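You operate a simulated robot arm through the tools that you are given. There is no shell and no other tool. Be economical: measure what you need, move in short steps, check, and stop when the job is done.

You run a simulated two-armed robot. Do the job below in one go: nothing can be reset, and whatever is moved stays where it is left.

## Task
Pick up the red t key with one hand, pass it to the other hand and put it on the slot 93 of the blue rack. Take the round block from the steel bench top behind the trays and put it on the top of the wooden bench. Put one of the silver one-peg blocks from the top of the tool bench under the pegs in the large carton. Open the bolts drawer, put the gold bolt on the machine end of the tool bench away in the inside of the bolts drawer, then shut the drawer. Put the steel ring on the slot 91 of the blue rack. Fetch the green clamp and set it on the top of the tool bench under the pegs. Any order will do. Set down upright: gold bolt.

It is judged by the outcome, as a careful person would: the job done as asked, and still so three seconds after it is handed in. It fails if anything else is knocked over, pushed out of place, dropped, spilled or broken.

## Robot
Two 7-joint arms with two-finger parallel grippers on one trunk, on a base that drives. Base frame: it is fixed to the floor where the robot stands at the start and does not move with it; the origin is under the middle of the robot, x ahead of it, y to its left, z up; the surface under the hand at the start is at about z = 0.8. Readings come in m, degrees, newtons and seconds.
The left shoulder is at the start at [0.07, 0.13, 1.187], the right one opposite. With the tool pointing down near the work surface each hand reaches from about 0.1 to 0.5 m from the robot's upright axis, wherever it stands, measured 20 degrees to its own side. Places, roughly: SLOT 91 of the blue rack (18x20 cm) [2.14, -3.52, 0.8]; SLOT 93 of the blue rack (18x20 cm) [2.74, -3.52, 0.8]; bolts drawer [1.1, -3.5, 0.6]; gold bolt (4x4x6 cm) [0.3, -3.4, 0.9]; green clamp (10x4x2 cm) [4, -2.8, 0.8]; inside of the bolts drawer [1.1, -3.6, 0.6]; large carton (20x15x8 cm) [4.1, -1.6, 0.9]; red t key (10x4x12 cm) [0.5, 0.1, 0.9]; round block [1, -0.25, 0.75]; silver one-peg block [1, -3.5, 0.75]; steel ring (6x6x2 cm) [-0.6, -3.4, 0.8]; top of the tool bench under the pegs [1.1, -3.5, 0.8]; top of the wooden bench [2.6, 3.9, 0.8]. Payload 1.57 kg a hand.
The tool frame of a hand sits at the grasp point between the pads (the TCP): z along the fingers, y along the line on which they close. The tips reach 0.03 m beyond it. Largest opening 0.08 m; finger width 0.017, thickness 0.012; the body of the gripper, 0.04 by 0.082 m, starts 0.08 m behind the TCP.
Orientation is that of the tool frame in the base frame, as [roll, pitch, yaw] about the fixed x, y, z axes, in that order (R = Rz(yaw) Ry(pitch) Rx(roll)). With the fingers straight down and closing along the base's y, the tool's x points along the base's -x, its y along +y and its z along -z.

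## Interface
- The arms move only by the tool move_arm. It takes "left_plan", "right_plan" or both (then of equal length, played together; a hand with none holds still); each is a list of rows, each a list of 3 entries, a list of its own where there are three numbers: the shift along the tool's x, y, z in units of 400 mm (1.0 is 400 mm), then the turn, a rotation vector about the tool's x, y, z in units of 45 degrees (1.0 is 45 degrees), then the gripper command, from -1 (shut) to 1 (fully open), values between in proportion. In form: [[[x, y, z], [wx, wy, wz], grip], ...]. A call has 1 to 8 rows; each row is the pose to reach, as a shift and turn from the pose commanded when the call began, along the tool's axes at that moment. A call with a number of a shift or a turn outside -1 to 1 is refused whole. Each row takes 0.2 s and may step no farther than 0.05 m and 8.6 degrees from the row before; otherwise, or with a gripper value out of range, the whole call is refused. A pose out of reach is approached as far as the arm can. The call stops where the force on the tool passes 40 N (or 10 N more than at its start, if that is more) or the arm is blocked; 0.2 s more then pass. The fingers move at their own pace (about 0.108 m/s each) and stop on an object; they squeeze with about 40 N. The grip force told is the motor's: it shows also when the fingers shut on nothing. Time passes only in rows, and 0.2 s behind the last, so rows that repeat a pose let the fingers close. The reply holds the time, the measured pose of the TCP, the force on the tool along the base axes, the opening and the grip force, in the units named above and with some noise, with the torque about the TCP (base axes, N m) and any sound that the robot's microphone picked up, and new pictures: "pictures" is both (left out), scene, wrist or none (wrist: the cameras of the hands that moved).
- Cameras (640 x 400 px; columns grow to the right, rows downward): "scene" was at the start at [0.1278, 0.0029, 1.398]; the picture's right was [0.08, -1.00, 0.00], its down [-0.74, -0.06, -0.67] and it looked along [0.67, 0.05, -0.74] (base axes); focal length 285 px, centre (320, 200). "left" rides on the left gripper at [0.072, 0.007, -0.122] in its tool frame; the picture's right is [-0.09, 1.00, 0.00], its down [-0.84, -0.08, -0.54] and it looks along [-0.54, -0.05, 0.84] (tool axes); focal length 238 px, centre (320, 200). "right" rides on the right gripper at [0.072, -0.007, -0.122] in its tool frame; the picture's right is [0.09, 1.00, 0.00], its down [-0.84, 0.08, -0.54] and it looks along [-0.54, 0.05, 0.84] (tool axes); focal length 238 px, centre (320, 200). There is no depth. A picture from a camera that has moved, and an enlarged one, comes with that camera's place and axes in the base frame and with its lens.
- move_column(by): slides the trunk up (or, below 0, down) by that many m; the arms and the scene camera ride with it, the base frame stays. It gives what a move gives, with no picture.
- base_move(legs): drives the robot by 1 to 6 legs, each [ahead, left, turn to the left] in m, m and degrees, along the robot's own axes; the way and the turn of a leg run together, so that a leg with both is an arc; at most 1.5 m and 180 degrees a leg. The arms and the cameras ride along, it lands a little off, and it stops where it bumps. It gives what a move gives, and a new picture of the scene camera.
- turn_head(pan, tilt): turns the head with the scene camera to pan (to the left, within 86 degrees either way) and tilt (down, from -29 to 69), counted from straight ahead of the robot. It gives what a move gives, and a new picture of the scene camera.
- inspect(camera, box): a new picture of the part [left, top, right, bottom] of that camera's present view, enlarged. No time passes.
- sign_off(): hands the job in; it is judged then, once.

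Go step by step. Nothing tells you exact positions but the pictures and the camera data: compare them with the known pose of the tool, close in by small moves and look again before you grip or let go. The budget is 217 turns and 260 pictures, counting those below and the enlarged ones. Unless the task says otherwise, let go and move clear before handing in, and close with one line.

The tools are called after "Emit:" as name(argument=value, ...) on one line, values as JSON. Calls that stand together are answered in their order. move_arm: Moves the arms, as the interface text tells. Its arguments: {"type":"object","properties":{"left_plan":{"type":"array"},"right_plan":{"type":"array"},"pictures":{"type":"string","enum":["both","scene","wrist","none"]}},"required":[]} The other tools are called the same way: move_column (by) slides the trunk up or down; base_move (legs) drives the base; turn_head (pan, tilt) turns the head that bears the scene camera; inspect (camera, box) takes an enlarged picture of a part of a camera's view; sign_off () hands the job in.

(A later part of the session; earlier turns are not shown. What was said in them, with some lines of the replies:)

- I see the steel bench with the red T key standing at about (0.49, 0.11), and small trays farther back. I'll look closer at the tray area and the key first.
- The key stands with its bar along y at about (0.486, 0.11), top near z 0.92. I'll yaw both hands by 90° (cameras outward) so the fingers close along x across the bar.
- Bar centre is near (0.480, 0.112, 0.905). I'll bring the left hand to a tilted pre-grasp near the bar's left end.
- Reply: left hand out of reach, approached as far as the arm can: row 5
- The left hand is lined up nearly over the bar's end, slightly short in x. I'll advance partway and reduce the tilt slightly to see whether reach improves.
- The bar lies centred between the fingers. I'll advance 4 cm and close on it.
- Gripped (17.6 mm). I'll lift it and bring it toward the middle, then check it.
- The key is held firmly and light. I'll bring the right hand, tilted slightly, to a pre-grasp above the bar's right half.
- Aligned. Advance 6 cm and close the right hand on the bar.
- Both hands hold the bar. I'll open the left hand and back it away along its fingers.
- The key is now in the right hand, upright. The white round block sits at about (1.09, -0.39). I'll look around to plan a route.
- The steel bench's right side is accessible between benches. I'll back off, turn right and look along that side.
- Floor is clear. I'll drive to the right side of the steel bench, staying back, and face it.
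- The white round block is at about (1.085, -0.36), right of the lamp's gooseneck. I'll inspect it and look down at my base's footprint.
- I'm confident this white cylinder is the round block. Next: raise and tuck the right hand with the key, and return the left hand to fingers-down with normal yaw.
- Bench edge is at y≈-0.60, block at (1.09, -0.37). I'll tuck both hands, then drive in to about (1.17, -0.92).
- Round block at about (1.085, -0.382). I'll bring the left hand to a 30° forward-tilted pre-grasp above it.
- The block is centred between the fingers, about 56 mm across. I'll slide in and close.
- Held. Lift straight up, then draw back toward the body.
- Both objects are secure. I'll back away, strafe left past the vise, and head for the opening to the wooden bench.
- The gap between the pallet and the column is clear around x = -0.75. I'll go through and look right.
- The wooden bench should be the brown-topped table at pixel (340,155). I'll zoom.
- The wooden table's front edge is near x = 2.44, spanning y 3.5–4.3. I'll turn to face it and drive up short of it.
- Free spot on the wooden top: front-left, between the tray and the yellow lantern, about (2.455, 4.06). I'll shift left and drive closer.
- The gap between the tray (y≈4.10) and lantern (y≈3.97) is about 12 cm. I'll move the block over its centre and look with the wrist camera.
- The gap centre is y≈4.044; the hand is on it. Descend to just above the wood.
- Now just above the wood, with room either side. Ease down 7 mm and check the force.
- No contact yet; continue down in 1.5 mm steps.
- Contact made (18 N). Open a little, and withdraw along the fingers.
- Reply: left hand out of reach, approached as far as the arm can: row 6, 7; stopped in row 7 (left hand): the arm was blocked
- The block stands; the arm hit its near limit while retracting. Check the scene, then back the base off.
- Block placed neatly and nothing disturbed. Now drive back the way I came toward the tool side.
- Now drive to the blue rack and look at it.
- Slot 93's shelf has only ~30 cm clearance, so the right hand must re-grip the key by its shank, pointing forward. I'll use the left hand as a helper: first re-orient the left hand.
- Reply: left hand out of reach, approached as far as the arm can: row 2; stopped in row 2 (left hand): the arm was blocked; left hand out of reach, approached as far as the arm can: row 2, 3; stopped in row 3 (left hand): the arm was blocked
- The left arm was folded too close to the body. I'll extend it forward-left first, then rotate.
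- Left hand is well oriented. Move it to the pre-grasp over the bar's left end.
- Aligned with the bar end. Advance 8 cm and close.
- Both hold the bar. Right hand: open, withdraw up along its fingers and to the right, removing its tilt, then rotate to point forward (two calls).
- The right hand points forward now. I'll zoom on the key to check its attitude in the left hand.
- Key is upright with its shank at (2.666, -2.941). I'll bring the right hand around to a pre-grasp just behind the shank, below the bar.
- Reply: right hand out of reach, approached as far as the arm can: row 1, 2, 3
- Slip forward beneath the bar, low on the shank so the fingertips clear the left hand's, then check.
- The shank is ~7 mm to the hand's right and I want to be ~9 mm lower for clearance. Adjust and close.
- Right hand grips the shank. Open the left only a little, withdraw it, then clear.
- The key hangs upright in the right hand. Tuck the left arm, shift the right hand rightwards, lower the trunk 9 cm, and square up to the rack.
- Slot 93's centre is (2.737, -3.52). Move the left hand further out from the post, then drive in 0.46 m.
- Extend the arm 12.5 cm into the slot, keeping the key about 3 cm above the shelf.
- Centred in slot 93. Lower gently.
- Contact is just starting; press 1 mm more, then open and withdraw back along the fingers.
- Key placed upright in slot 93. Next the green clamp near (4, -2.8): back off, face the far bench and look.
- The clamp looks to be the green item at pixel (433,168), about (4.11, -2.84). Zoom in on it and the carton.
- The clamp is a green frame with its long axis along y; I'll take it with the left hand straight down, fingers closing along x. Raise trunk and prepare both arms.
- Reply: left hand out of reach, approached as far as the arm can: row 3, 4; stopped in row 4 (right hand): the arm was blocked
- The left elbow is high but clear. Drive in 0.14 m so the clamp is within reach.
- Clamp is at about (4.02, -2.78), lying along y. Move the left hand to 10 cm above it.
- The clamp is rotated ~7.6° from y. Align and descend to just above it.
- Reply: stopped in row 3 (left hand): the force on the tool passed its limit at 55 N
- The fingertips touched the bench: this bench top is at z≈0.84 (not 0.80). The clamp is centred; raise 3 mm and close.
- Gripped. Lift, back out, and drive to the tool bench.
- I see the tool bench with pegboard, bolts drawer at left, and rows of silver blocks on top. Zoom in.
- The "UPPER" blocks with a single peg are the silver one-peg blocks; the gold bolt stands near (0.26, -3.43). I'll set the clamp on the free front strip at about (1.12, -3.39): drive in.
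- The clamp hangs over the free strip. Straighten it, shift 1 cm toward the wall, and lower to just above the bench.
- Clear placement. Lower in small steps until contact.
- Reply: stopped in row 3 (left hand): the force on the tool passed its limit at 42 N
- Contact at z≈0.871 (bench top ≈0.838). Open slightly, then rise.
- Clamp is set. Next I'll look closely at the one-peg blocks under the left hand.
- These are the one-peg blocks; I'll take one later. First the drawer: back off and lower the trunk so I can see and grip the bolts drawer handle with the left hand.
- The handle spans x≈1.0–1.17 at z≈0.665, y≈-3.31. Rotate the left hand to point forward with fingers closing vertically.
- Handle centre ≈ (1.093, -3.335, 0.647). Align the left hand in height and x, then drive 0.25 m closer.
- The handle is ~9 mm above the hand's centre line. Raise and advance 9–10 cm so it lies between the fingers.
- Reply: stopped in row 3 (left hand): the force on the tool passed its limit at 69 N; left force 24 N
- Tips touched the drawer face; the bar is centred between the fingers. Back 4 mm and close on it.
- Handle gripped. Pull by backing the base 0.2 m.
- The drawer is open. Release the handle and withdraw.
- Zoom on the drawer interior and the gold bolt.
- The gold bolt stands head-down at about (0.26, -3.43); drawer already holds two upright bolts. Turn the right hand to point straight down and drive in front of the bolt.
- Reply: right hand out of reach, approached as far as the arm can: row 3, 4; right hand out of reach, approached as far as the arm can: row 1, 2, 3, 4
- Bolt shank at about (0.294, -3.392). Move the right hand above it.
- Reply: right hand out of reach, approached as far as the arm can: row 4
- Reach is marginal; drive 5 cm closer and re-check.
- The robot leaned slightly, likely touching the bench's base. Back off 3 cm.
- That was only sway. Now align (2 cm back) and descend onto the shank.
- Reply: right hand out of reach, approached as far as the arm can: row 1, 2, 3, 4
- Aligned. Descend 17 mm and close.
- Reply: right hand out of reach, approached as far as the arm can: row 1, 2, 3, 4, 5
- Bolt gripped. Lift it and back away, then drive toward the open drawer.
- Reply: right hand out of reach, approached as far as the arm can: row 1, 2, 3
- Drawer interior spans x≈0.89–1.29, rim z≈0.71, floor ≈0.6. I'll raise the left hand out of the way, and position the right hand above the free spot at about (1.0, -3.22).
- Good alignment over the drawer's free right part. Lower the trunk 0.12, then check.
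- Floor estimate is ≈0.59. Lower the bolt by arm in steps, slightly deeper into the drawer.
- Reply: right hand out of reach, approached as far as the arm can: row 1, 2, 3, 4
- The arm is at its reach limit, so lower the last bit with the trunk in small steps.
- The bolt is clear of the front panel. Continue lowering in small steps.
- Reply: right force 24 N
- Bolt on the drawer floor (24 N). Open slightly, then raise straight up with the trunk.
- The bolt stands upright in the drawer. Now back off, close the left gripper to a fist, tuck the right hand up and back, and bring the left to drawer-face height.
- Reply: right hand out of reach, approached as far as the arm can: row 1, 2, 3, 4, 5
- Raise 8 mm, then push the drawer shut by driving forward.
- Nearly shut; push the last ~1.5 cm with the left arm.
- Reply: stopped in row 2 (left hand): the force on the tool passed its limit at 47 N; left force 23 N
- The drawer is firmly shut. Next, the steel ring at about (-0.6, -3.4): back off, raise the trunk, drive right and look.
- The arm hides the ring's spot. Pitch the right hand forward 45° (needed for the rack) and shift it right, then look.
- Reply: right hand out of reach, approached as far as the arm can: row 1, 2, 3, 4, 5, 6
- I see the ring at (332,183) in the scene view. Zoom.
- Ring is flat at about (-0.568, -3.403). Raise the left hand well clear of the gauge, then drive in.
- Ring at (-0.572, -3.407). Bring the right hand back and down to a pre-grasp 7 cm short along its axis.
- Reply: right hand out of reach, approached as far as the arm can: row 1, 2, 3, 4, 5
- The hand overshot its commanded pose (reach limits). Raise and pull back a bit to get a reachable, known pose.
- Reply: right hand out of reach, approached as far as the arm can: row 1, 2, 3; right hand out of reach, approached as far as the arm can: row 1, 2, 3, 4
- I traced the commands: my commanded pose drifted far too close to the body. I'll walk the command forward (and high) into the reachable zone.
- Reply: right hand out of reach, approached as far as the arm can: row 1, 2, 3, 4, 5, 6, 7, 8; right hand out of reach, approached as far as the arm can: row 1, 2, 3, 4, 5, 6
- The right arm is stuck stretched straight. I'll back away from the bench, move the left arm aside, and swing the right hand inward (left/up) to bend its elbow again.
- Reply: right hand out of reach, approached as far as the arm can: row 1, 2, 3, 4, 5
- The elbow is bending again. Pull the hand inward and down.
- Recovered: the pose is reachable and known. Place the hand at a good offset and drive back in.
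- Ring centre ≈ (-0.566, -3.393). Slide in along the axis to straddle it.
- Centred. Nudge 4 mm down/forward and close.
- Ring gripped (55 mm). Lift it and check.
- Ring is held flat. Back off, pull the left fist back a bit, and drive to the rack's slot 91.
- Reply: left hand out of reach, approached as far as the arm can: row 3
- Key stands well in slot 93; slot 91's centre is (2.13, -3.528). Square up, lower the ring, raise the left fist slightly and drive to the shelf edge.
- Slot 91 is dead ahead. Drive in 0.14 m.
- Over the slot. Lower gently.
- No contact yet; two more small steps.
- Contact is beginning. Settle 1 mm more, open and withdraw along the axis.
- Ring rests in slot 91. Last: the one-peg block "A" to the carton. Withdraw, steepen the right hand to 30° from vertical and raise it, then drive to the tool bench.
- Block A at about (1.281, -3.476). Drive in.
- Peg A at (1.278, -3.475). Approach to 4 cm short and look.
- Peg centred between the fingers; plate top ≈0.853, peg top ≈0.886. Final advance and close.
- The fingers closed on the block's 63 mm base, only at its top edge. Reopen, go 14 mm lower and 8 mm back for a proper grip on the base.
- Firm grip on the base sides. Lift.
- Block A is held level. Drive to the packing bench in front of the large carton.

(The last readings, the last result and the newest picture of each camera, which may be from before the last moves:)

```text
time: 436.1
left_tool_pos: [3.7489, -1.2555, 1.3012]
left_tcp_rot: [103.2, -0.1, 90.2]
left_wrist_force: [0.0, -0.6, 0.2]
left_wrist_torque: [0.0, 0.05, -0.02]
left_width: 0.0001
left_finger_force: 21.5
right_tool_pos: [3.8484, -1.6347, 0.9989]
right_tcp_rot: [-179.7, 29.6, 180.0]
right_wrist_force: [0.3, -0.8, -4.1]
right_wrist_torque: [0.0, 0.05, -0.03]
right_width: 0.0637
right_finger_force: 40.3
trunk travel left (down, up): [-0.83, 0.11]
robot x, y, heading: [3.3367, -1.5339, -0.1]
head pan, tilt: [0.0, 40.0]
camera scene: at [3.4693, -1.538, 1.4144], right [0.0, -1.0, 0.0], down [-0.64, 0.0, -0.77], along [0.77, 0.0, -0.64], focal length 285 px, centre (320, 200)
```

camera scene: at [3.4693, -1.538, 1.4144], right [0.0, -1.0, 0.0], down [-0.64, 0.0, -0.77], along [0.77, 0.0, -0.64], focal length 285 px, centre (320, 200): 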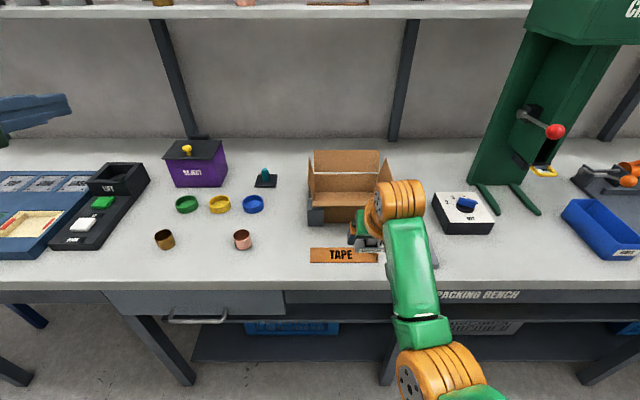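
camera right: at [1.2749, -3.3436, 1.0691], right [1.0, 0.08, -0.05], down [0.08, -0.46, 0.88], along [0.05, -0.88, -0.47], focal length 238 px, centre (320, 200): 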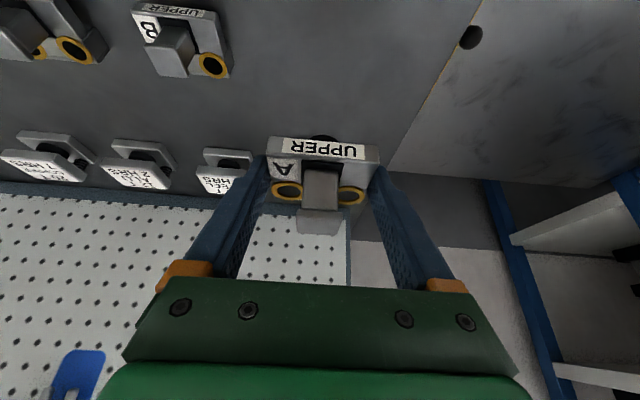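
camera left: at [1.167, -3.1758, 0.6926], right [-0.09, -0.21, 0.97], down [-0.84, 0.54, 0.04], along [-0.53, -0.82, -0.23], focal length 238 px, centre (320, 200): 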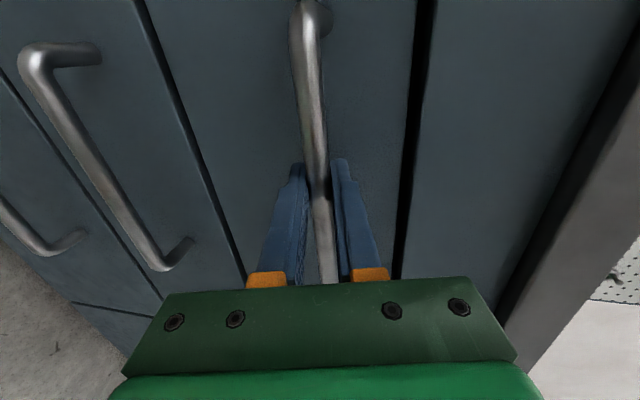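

Zoom on the carton.

Emit:
inspect(camera="scene", box=[280, 130, 440, 280])

Emit:
inspect(camera="right", box=[0, 0, 640, 400])

```text
2.67 times, centred on (360, 205) of scene
camera zoom: at [3.4693, -1.538, 1.4144], right [0.0, -1.0, 0.0], down [-0.64, 0.0, -0.77], along [0.77, 0.0, -0.64], focal length 761 px, centre (213, 187)
```

zoom: 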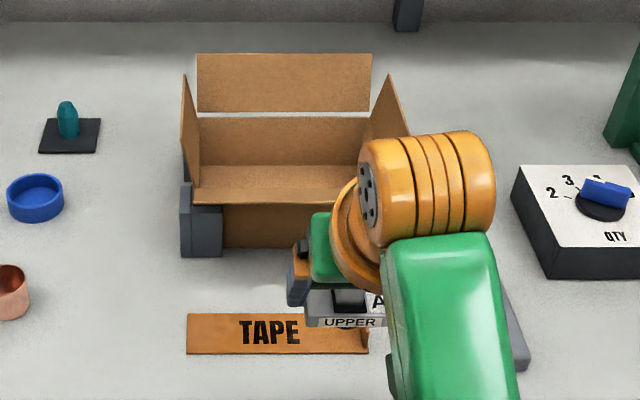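

```text
1.00 times, centred on (320, 200) of right (not enlarged: the box is as wide or as high as the picture)
camera zoom: at [3.7254, -1.6406, 1.0687], right [-0.08, 1.0, -0.05], down [0.46, 0.08, 0.88], along [0.88, 0.05, -0.47], focal length 238 px, centre (320, 200)
```

zoom: 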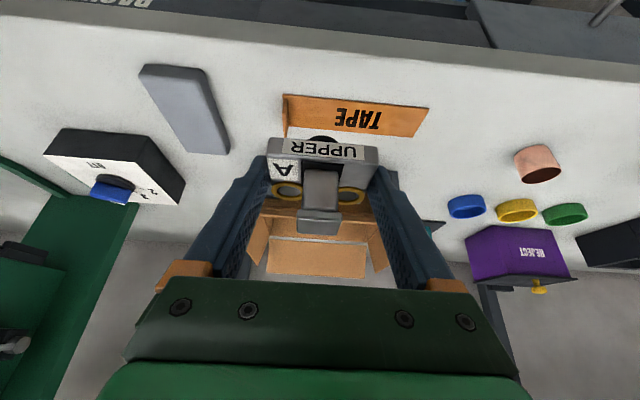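

The front flap would foul the wrist camera at this 30° tilt, so I'll set the block on the free bench spot near (3.97, -1.44) and re-grip it more vertically. Drive there.

Emit:
base_move(legs=[[0, 0.195, 0.2], [0.115, 0, 0]])

Emit:
inspect(camera="right", box=[0, 0, 640, 400])

```text
time: 438.4
left_tool_pos: [3.8556, -1.059, 1.3016]
left_tcp_rot: [103.0, 0.0, 90.6]
left_wrist_force: [-0.2, -0.1, 0.2]
left_wrist_torque: [-0.02, 0.0, -0.02]
left_width: 0.0001
left_finger_force: 21.4
right_tool_pos: [3.9603, -1.4364, 1.0013]
right_tcp_rot: [-179.8, 29.7, -179.6]
right_wrist_force: [-0.3, 0.4, -2.3]
right_wrist_torque: [0.02, 0.04, -0.01]
right_width: 0.0638
right_finger_force: 40.1
trunk travel left (down, up): [-0.83, 0.11]
robot x, y, heading: [3.4471, -1.3401, 0.4]
head pan, tilt: [0.0, 40.0]
camera scene: at [3.5788, -1.3428, 1.4148], right [0.01, -1.0, 0.0], down [-0.64, 0.0, -0.77], along [0.77, 0.0, -0.64], focal length 285 px, centre (320, 200)
```

scene: 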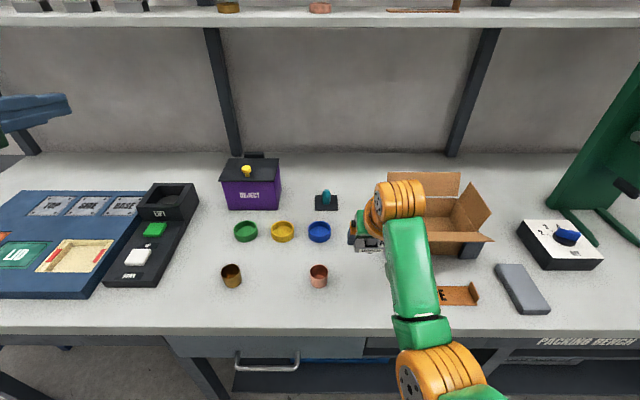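

```text
1.00 times, centred on (320, 200) of right (not enlarged: the box is as wide or as high as the picture)
camera zoom: at [3.8368, -1.4436, 1.0701], right [-0.09, 1.0, -0.05], down [0.46, 0.08, 0.88], along [0.88, 0.05, -0.46], focal length 238 px, centre (320, 200)
```

zoom: 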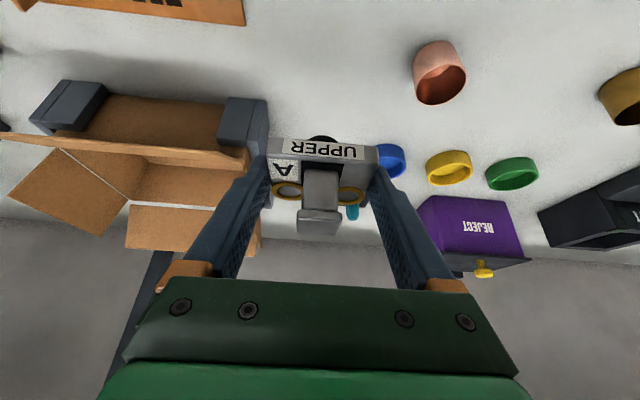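

Spot is clear. Lower the block to just above the bench.

Emit:
move_arm(right_plan=[[[0.047, 0, 0.083], [0, 0, 0], -1], [[0.095, 0, 0.167], [0, 0, 0], -1], [[0.142, 0, 0.25], [0, 0, 0], -1], [[0.147, 0, 0.258], [0, 0, 0], -1]], pictures="none")

Emit:
move_arm(right_plan=[[[0.003, 0, 0.005], [0, 0, 0], -1], [[0.006, 0, 0.01], [0, 0, 0], -1]], pictures="none")

```text
time: 439.4
left_tool_pos: [3.8602, -1.058, 1.3002]
left_tcp_rot: [103.1, -0.1, 90.5]
left_wrist_force: [-0.7, -0.2, -0.3]
left_wrist_torque: [0.01, 0.0, 0.0]
left_width: 0.0001
left_finger_force: 21.5
right_tool_pos: [3.9612, -1.4363, 0.8798]
right_tcp_rot: [-179.7, 29.5, -179.6]
right_wrist_force: [0.7, -0.2, -3.7]
right_wrist_torque: [0.01, 0.02, 0.02]
right_width: 0.0636
right_finger_force: 39.8
trunk travel left (down, up): [-0.83, 0.11]
robot x, y, heading: [3.4455, -1.3441, 0.2]
head pan, tilt: [0.0, 40.0]
```

```text
time: 440.1
left_tool_pos: [3.8613, -1.0585, 1.299]
left_tcp_rot: [103.0, -0.1, 90.5]
left_wrist_force: [1.1, -0.1, 0.1]
left_wrist_torque: [0.0, 0.02, -0.01]
left_width: 0.0002
left_finger_force: 20.8
right_tool_pos: [3.9617, -1.437, 0.8757]
right_tcp_rot: [-179.7, 29.5, -179.5]
right_wrist_force: [0.2, 0.8, -3.8]
right_wrist_torque: [0.0, 0.02, -0.01]
right_width: 0.0637
right_finger_force: 39.7
trunk travel left (down, up): [-0.83, 0.11]
robot x, y, heading: [3.452, -1.3405, 0.4]
head pan, tilt: [0.0, 40.0]
```

Emit:
move_arm(right_plan=[[[0.0025, 0, 0.0043], [0, 0, 0], -1], [[0.005, 0, 0.0087], [0, 0, 0], -1]], pictures="none")

```text
time: 440.6
left_tool_pos: [3.8583, -1.0587, 1.3014]
left_tcp_rot: [102.9, -0.1, 90.6]
left_wrist_force: [-0.2, -0.2, 0.8]
left_wrist_torque: [-0.02, 0.02, 0.02]
left_width: 0.0
left_finger_force: 21.1
right_tool_pos: [3.9614, -1.4374, 0.8738]
right_tcp_rot: [-179.8, 29.9, -179.6]
right_wrist_force: [4.2, 0.0, 12.9]
right_wrist_torque: [0.01, -0.01, -0.01]
right_width: 0.0636
right_finger_force: 40.2
trunk travel left (down, up): [-0.83, 0.11]
robot x, y, heading: [3.4496, -1.3419, 0.4]
head pan, tilt: [0.0, 40.0]
```

Set down. Open, back off along the axis, move the base 6 cm closer, and steepen the hand to ~8° from vertical.

Emit:
move_arm(right_plan=[[[0, 0, 0], [0, 0, 0], 1], [[0, 0, 0], [0, 0, 0], 1], [[0, 0, -0.1], [0, 0, 0], 1], [[0, 0, -0.2], [0, 0, 0], 1], [[-0.01, 0, -0.22], [0, 0, 0], 1]], pictures="none")

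Emit:
base_move(legs=[[0.06, 0, 0]])

Emit:
move_arm(right_plan=[[[0.012, 0, -0.013], [0, 0.16, 0], 1], [[0.024, 0, -0.026], [0, 0.32, 0], 1], [[0.036, 0, -0.039], [0, 0.478, 0], 1], [[0.036, 0, -0.039], [0, 0.478, 0], 1]], pictures="wrist")

```text
time: 441.9
left_tool_pos: [3.8598, -1.0579, 1.3003]
left_tcp_rot: [103.0, -0.1, 90.6]
left_wrist_force: [-0.1, -0.4, 0.6]
left_wrist_torque: [0.03, 0.03, -0.03]
left_width: 0.0002
left_finger_force: 21.5
right_tool_pos: [3.9204, -1.4379, 0.9481]
right_tcp_rot: [-179.8, 29.4, -179.5]
right_wrist_force: [0.2, 0.3, -0.1]
right_wrist_torque: [0.02, 0.03, 0.03]
right_width: 0.0797
right_finger_force: 0.1
trunk travel left (down, up): [-0.83, 0.11]
robot x, y, heading: [3.448, -1.3382, 0.6]
head pan, tilt: [0.0, 40.0]
```

```text
time: 442.8
left_tool_pos: [3.9121, -1.058, 1.3023]
left_tcp_rot: [102.5, -0.2, 90.5]
left_wrist_force: [-1.6, -0.6, 0.1]
left_wrist_torque: [0.0, 0.0, 0.0]
left_width: 0.0001
left_finger_force: 21.3
right_tool_pos: [3.9752, -1.4372, 0.9524]
right_tcp_rot: [-179.7, 29.9, -179.6]
right_wrist_force: [-0.1, -1.2, -0.2]
right_wrist_torque: [0.01, -0.03, 0.01]
right_width: 0.0801
right_finger_force: 0.0
trunk travel left (down, up): [-0.83, 0.11]
robot x, y, heading: [3.5063, -1.3424, 0.2]
head pan, tilt: [0.0, 40.0]
camera scene: at [3.634, -1.3429, 1.4153], right [0.01, -1.0, 0.0], down [-0.64, 0.0, -0.77], along [0.77, 0.0, -0.64], focal length 285 px, centre (320, 200)
```

scene: 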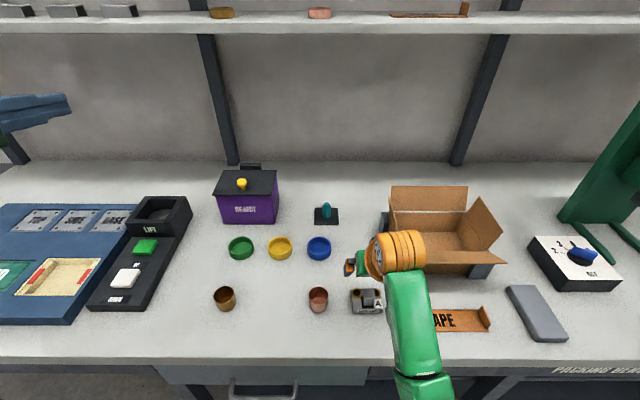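

```text
time: 443.8
left_tool_pos: [3.9197, -1.0568, 1.2991]
left_tcp_rot: [102.9, -0.1, 90.5]
left_wrist_force: [0.3, 0.7, 0.3]
left_wrist_torque: [0.01, -0.03, -0.02]
left_width: 0.0
left_finger_force: 20.9
right_tool_pos: [3.9594, -1.438, 0.9558]
right_tcp_rot: [-179.9, 7.9, -179.7]
right_wrist_force: [0.7, -1.3, 0.1]
right_wrist_torque: [0.01, 0.03, 0.0]
right_width: 0.0798
right_finger_force: 0.0
trunk travel left (down, up): [-0.83, 0.11]
robot x, y, heading: [3.5071, -1.3426, 0.5]
head pan, tilt: [0.0, 40.0]
camera right: at [3.8721, -1.4441, 1.0663], right [-0.1, 1.0, -0.02], down [0.75, 0.08, 0.65], along [0.65, 0.05, -0.76], focal length 238 px, centre (320, 200)
```

right: 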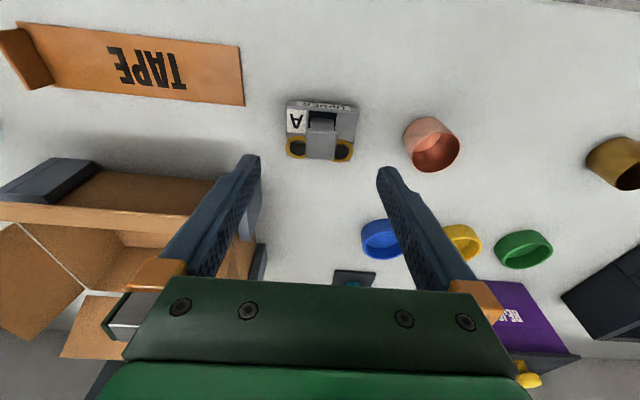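

The block is centred under the hand. Descend and close on its base.

Emit:
move_arm(right_plan=[[[0.005, 0, 0.08], [0, 0, 0], 1], [[0.008, 0, 0.15], [0, 0, 0], 1], [[0.011, 0, 0.198], [0, 0, 0], 1], [[0.011, 0, 0.198], [0, 0, 0], -1], [[0.011, 0, 0.198], [0, 0, 0], -1], [[0.011, 0, 0.198], [0, 0, 0], -1]], pictures="wrist")

```text
time: 445.2
left_tool_pos: [3.9198, -1.0586, 1.2997]
left_tcp_rot: [102.9, -0.1, 90.5]
left_wrist_force: [-0.3, 0.7, 0.7]
left_wrist_torque: [-0.02, 0.0, 0.0]
left_width: 0.0002
left_finger_force: 21.6
right_tool_pos: [3.9662, -1.4373, 0.8764]
right_tcp_rot: [-179.8, 8.0, -179.7]
right_wrist_force: [-0.3, 0.2, 1.0]
right_wrist_torque: [0.03, 0.03, 0.0]
right_width: 0.0635
right_finger_force: 40.9
trunk travel left (down, up): [-0.83, 0.11]
robot x, y, heading: [3.5077, -1.3379, 0.5]
head pan, tilt: [0.0, 40.0]
camera right: at [3.8781, -1.4444, 0.9873], right [-0.1, 1.0, -0.02], down [0.75, 0.08, 0.65], along [0.65, 0.05, -0.76], focal length 238 px, centre (320, 200)
```

right: 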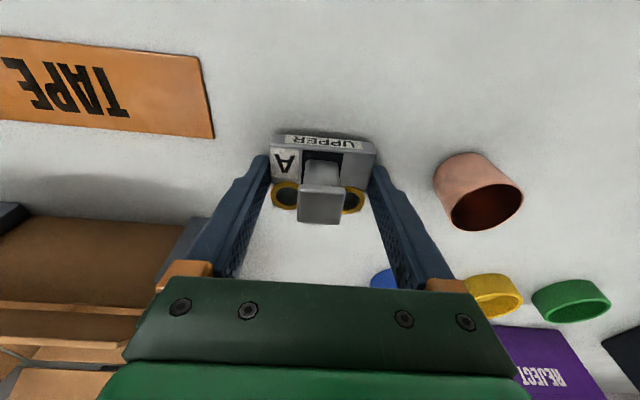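

Gripped. Lift by arm and trunk to clear the flaps, then move over the carton.

Emit:
move_arm(right_plan=[[[-0.01, 0, -0.1], [0, 0, 0], -1], [[-0.025, 0, -0.2], [0, 0, 0], -1], [[-0.042, 0, -0.297], [0, 0, 0], -1]], pictures="none")

Emit:
move_column(by=0.1)

Emit:
base_move(legs=[[0, -0.178, -0.5], [0.12, 0, 0]])

Emit:
inspect(camera="right", box=[0, 0, 640, 400])

```text
time: 446.0
left_tool_pos: [3.9198, -1.0572, 1.2998]
left_tcp_rot: [103.0, -0.2, 90.5]
left_wrist_force: [-0.3, 0.3, 0.3]
left_wrist_torque: [0.0, 0.02, 0.02]
left_width: 0.0
left_finger_force: 21.8
right_tool_pos: [3.9728, -1.4378, 0.9947]
right_tcp_rot: [-179.8, 7.9, -179.7]
right_wrist_force: [-1.3, -1.2, -3.1]
right_wrist_torque: [0.03, 0.0, 0.0]
right_width: 0.0636
right_finger_force: 40.1
right hand out of reach, approached as far as the arm can: row 3
trunk travel left (down, up): [-0.83, 0.11]
robot x, y, heading: [3.5062, -1.3412, 0.2]
head pan, tilt: [0.0, 40.0]
```

```text
time: 447.4
left_tool_pos: [3.9214, -1.0586, 1.3991]
left_tcp_rot: [103.0, -0.1, 90.5]
left_wrist_force: [0.6, 0.0, 0.6]
left_wrist_torque: [-0.05, 0.0, 0.01]
left_width: 0.0001
left_finger_force: 21.5
right_tool_pos: [3.9746, -1.4383, 1.0953]
right_tcp_rot: [-179.8, 7.9, -179.7]
right_wrist_force: [0.0, -0.9, -3.5]
right_wrist_torque: [-0.01, 0.0, 0.03]
right_width: 0.0635
right_finger_force: 40.0
trunk travel left (down, up): [-0.93, 0.01]
robot x, y, heading: [3.5092, -1.3424, 0.3]
head pan, tilt: [0.0, 40.0]
```

```text
time: 449.7
left_tool_pos: [4.0344, -1.2378, 1.4017]
left_tcp_rot: [102.7, -0.1, 90.3]
left_wrist_force: [0.1, 0.2, 0.5]
left_wrist_torque: [0.0, -0.02, -0.01]
left_width: 0.0
left_finger_force: 21.4
right_tool_pos: [4.088, -1.618, 1.0975]
right_tcp_rot: [-179.8, 8.2, -179.9]
right_wrist_force: [0.7, 0.2, -3.9]
right_wrist_torque: [-0.03, -0.03, -0.04]
right_width: 0.0638
right_finger_force: 39.9
trunk travel left (down, up): [-0.93, 0.01]
robot x, y, heading: [3.6273, -1.517, -0.0]
head pan, tilt: [0.0, 40.0]
camera scene: at [3.7556, -1.5216, 1.515], right [0.0, -1.0, 0.0], down [-0.64, 0.0, -0.77], along [0.77, 0.0, -0.64], focal length 285 px, centre (320, 200)
```

scene: 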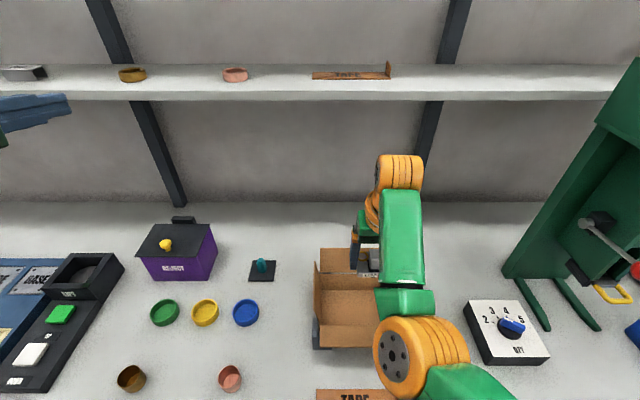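

```text
1.00 times, centred on (320, 200) of right (not enlarged: the box is as wide or as high as the picture)
camera zoom: at [3.9994, -1.6239, 1.207], right [-0.09, 1.0, -0.02], down [0.75, 0.08, 0.66], along [0.65, 0.05, -0.75], focal length 238 px, centre (320, 200)
```

zoom: 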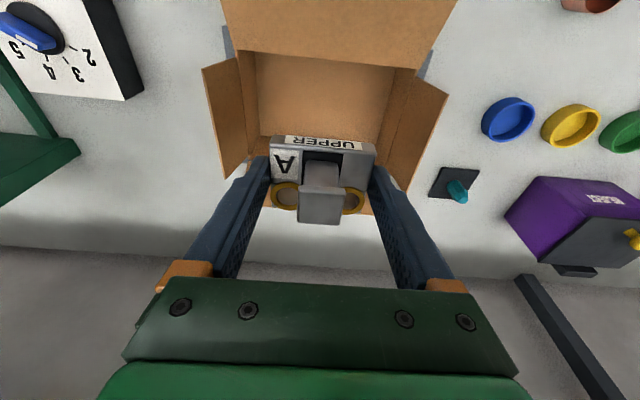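

Perfect view: the block is over the carton's opening. Nudge 2 cm forward and begin lowering with the trunk.

Emit:
base_move(legs=[[0.025, 0.005, 0]])

Emit:
move_column(by=-0.1)

Emit:
inspect(camera="right", box=[0, 0, 640, 400])

```text
time: 450.5
left_tool_pos: [4.0597, -1.2353, 1.403]
left_tcp_rot: [102.9, -0.1, 90.3]
left_wrist_force: [-0.8, 0.2, 0.1]
left_wrist_torque: [0.01, 0.02, -0.01]
left_width: 0.0002
left_finger_force: 21.3
right_tool_pos: [4.114, -1.6127, 1.0972]
right_tcp_rot: [-179.9, 8.2, -179.9]
right_wrist_force: [0.8, 0.0, -3.7]
right_wrist_torque: [0.03, 0.01, -0.04]
right_width: 0.0634
right_finger_force: 39.6
trunk travel left (down, up): [-0.93, 0.01]
robot x, y, heading: [3.6522, -1.5141, 0.1]
head pan, tilt: [0.0, 40.0]
camera scene: at [3.7812, -1.518, 1.5149], right [0.0, -1.0, 0.0], down [-0.64, 0.0, -0.77], along [0.77, 0.0, -0.64], focal length 285 px, centre (320, 200)
```

scene: 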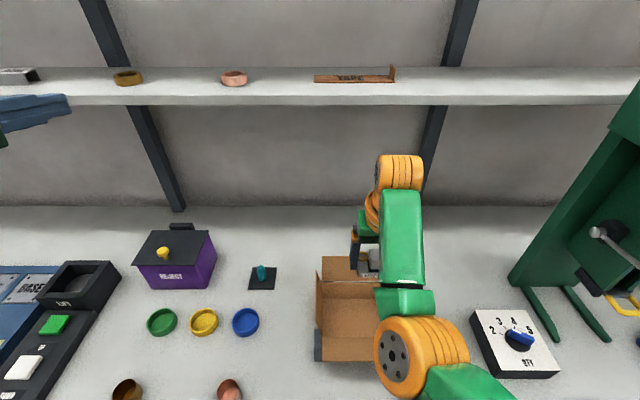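

```text
time: 451.8
left_tool_pos: [4.0659, -1.2323, 1.3009]
left_tcp_rot: [103.1, -0.2, 90.4]
left_wrist_force: [0.1, -0.3, 0.2]
left_wrist_torque: [0.03, 0.01, 0.01]
left_width: 0.0
left_finger_force: 21.6
right_tool_pos: [4.1173, -1.6129, 0.9957]
right_tcp_rot: [-179.8, 8.0, -179.9]
right_wrist_force: [-0.4, -0.5, -3.2]
right_wrist_torque: [-0.01, -0.02, 0.0]
right_width: 0.0637
right_finger_force: 40.3
trunk travel left (down, up): [-0.83, 0.11]
robot x, y, heading: [3.652, -1.514, 0.0]
head pan, tilt: [0.0, 40.0]
```

```text
1.00 times, centred on (320, 200) of right (not enlarged: the box is as wide or as high as the picture)
camera zoom: at [4.0291, -1.6187, 1.1053], right [-0.09, 1.0, -0.02], down [0.75, 0.08, 0.65], along [0.65, 0.05, -0.76], focal length 238 px, centre (320, 200)
```

zoom: 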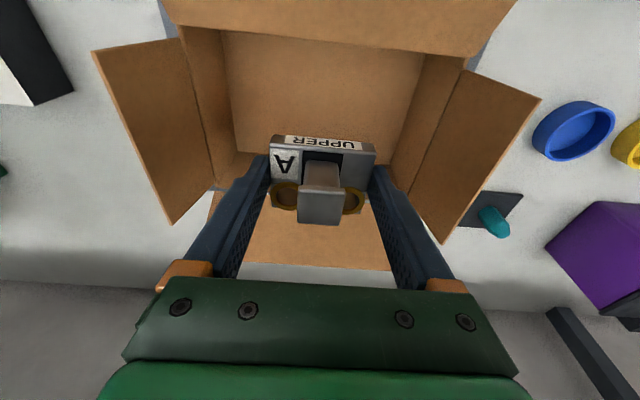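

Centred in the carton. Lower further.

Emit:
move_column(by=-0.085)

Emit:
inspect(camera="right", box=[0, 0, 640, 400])

```text
time: 453.0
left_tool_pos: [4.066, -1.2323, 1.216]
left_tcp_rot: [103.1, -0.1, 90.2]
left_wrist_force: [-0.3, 0.8, 0.1]
left_wrist_torque: [-0.02, 0.05, 0.04]
left_width: 0.0
left_finger_force: 21.4
right_tool_pos: [4.1172, -1.6124, 0.9103]
right_tcp_rot: [-179.8, 7.9, -179.9]
right_wrist_force: [-0.8, -0.4, -4.6]
right_wrist_torque: [0.02, 0.02, -0.05]
right_width: 0.0638
right_finger_force: 39.4
trunk travel left (down, up): [-0.745, 0.195]
robot x, y, heading: [3.6514, -1.5146, -0.3]
head pan, tilt: [0.0, 40.0]
```

```text
1.00 times, centred on (320, 200) of right (not enlarged: the box is as wide or as high as the picture)
camera zoom: at [4.0294, -1.6187, 1.0201], right [-0.09, 1.0, -0.02], down [0.75, 0.08, 0.65], along [0.65, 0.05, -0.76], focal length 238 px, centre (320, 200)
```

zoom: 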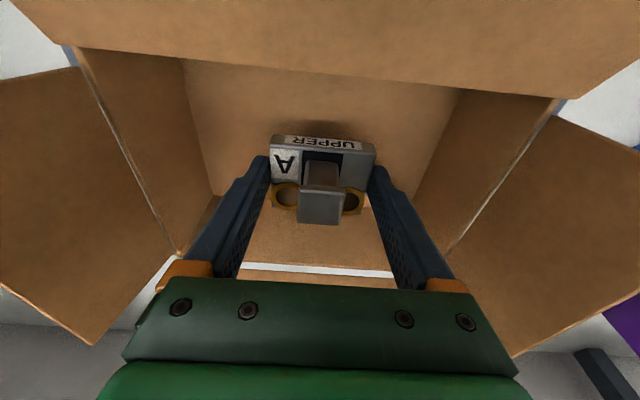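

Emit:
move_column(by=-0.02)

Emit:
move_column(by=-0.005)

```text
time: 453.7
left_tool_pos: [4.0658, -1.2324, 1.1957]
left_tcp_rot: [103.0, -0.2, 90.3]
left_wrist_force: [-0.1, 0.3, 0.3]
left_wrist_torque: [0.02, 0.01, -0.03]
left_width: 0.0001
left_finger_force: 20.9
right_tool_pos: [4.1169, -1.6114, 0.8881]
right_tcp_rot: [-179.8, 7.8, -180.0]
right_wrist_force: [-0.1, 0.2, -3.9]
right_wrist_torque: [0.01, 0.0, -0.02]
right_width: 0.0638
right_finger_force: 39.8
trunk travel left (down, up): [-0.725, 0.215]
robot x, y, heading: [3.6511, -1.5155, 0.1]
head pan, tilt: [0.0, 40.0]
```

```text
time: 454.2
left_tool_pos: [4.0657, -1.2342, 1.1909]
left_tcp_rot: [103.0, -0.2, 90.4]
left_wrist_force: [0.3, 0.3, -0.8]
left_wrist_torque: [0.0, -0.02, 0.02]
left_width: 0.0
left_finger_force: 21.4
right_tool_pos: [4.1185, -1.6131, 0.8838]
right_tcp_rot: [-179.6, 8.0, -179.9]
right_wrist_force: [0.4, -0.1, -3.7]
right_wrist_torque: [0.01, 0.0, 0.01]
right_width: 0.0639
right_finger_force: 39.9
trunk travel left (down, up): [-0.72, 0.22]
robot x, y, heading: [3.6534, -1.5118, 0.1]
head pan, tilt: [0.0, 40.0]
```

No contact yet; keep easing down.

Emit:
move_column(by=-0.004)

```text
time: 454.8
left_tool_pos: [4.0643, -1.2319, 1.1866]
left_tcp_rot: [102.9, 0.0, 90.3]
left_wrist_force: [0.1, 0.8, 0.1]
left_wrist_torque: [0.03, 0.03, -0.02]
left_width: 0.0001
left_finger_force: 21.8
right_tool_pos: [4.1168, -1.612, 0.8817]
right_tcp_rot: [-179.8, 8.1, -179.9]
right_wrist_force: [0.5, -0.1, 4.9]
right_wrist_torque: [0.0, 0.01, 0.02]
right_width: 0.0637
right_finger_force: 40.0
trunk travel left (down, up): [-0.716, 0.224]
robot x, y, heading: [3.6532, -1.5128, 0.2]
head pan, tilt: [0.0, 40.0]
```

Contact on the carton floor. Open and raise straight out with the trunk.

Emit:
move_arm(right_plan=[[[0, 0, 0], [0, 0, 0], 0.9], [[0, 0, 0], [0, 0, 0], 0.9], [[0, 0, 0], [0, 0, 0], 0.9]], pictures="none")

Emit:
move_column(by=0.2)

Emit:
inspect(camera="right", box=[0, 0, 640, 400])

```text
time: 455.6
left_tool_pos: [4.0655, -1.2312, 1.186]
left_tcp_rot: [103.0, -0.1, 90.3]
left_wrist_force: [-0.6, 0.3, 0.2]
left_wrist_torque: [-0.02, -0.03, 0.01]
left_width: 0.0
left_finger_force: 21.7
right_tool_pos: [4.1169, -1.612, 0.8807]
right_tcp_rot: [-179.8, 8.1, -179.9]
right_wrist_force: [-0.1, 0.7, -0.1]
right_wrist_torque: [0.03, -0.01, 0.0]
right_width: 0.0759
right_finger_force: 0.1
trunk travel left (down, up): [-0.716, 0.224]
robot x, y, heading: [3.6519, -1.5088, 0.0]
head pan, tilt: [0.0, 40.0]
```

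```text
time: 457.8
left_tool_pos: [4.0651, -1.2319, 1.3877]
left_tcp_rot: [103.0, -0.2, 90.2]
left_wrist_force: [1.3, 0.1, 0.0]
left_wrist_torque: [0.01, 0.02, 0.0]
left_width: 0.0
left_finger_force: 20.7
right_tool_pos: [4.1178, -1.6124, 1.0805]
right_tcp_rot: [-179.8, 7.9, -179.8]
right_wrist_force: [0.8, -1.0, -0.1]
right_wrist_torque: [0.03, 0.01, -0.02]
right_width: 0.076
right_finger_force: 0.0
trunk travel left (down, up): [-0.916, 0.024]
robot x, y, heading: [3.6495, -1.5118, 0.2]
head pan, tilt: [0.0, 40.0]
```

```text
1.00 times, centred on (320, 200) of right (not enlarged: the box is as wide or as high as the picture)
camera zoom: at [4.0288, -1.6184, 1.1914], right [-0.09, 1.0, -0.02], down [0.75, 0.08, 0.65], along [0.65, 0.05, -0.76], focal length 238 px, centre (320, 200)
```

zoom: 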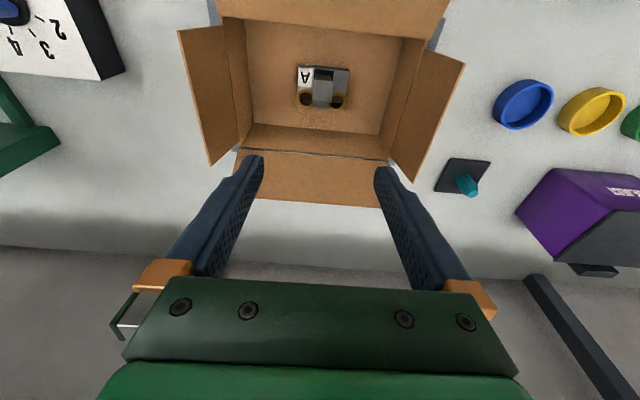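

The block sits in the carton and nothing was disturbed. Back away and take a last look.

Emit:
base_move(legs=[[-0.5, 0, 0]])

```text
time: 460.7
left_tool_pos: [3.5643, -1.2332, 1.3852]
left_tcp_rot: [103.2, -0.1, 90.4]
left_wrist_force: [0.8, 0.5, 0.8]
left_wrist_torque: [0.01, 0.01, -0.03]
left_width: 0.0
left_finger_force: 20.7
right_tool_pos: [3.6165, -1.6128, 1.081]
right_tcp_rot: [-179.7, 7.9, -179.8]
right_wrist_force: [0.5, 0.8, -0.7]
right_wrist_torque: [0.01, 0.03, 0.01]
right_width: 0.0763
right_finger_force: 0.0
trunk travel left (down, up): [-0.916, 0.024]
robot x, y, heading: [3.1524, -1.5095, 0.2]
head pan, tilt: [0.0, 40.0]
camera scene: at [3.2865, -1.5174, 1.5002], right [0.0, -1.0, 0.0], down [-0.64, 0.0, -0.76], along [0.76, 0.0, -0.64], focal length 285 px, centre (320, 200)
```

scene: 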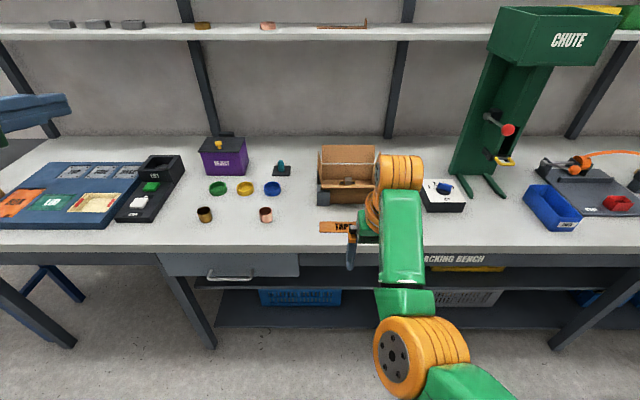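

All tasks are done and both hands are clear, so I'm handing in.

Emit:
sign_off()

```text
The job is handed in.
```

All six jobs are done and handed in. The key is on slot 93, the round block on the wooden bench, a one-peg block in the carton, the gold bolt in the shut bolts drawer, the ring on slot 91, and the clamp on the tool bench. I set the gold bolt upright but did not reopen the drawer to check it after shutting it. I took the white cylinder labelled "IN 96 OUT 35" to be the round block.
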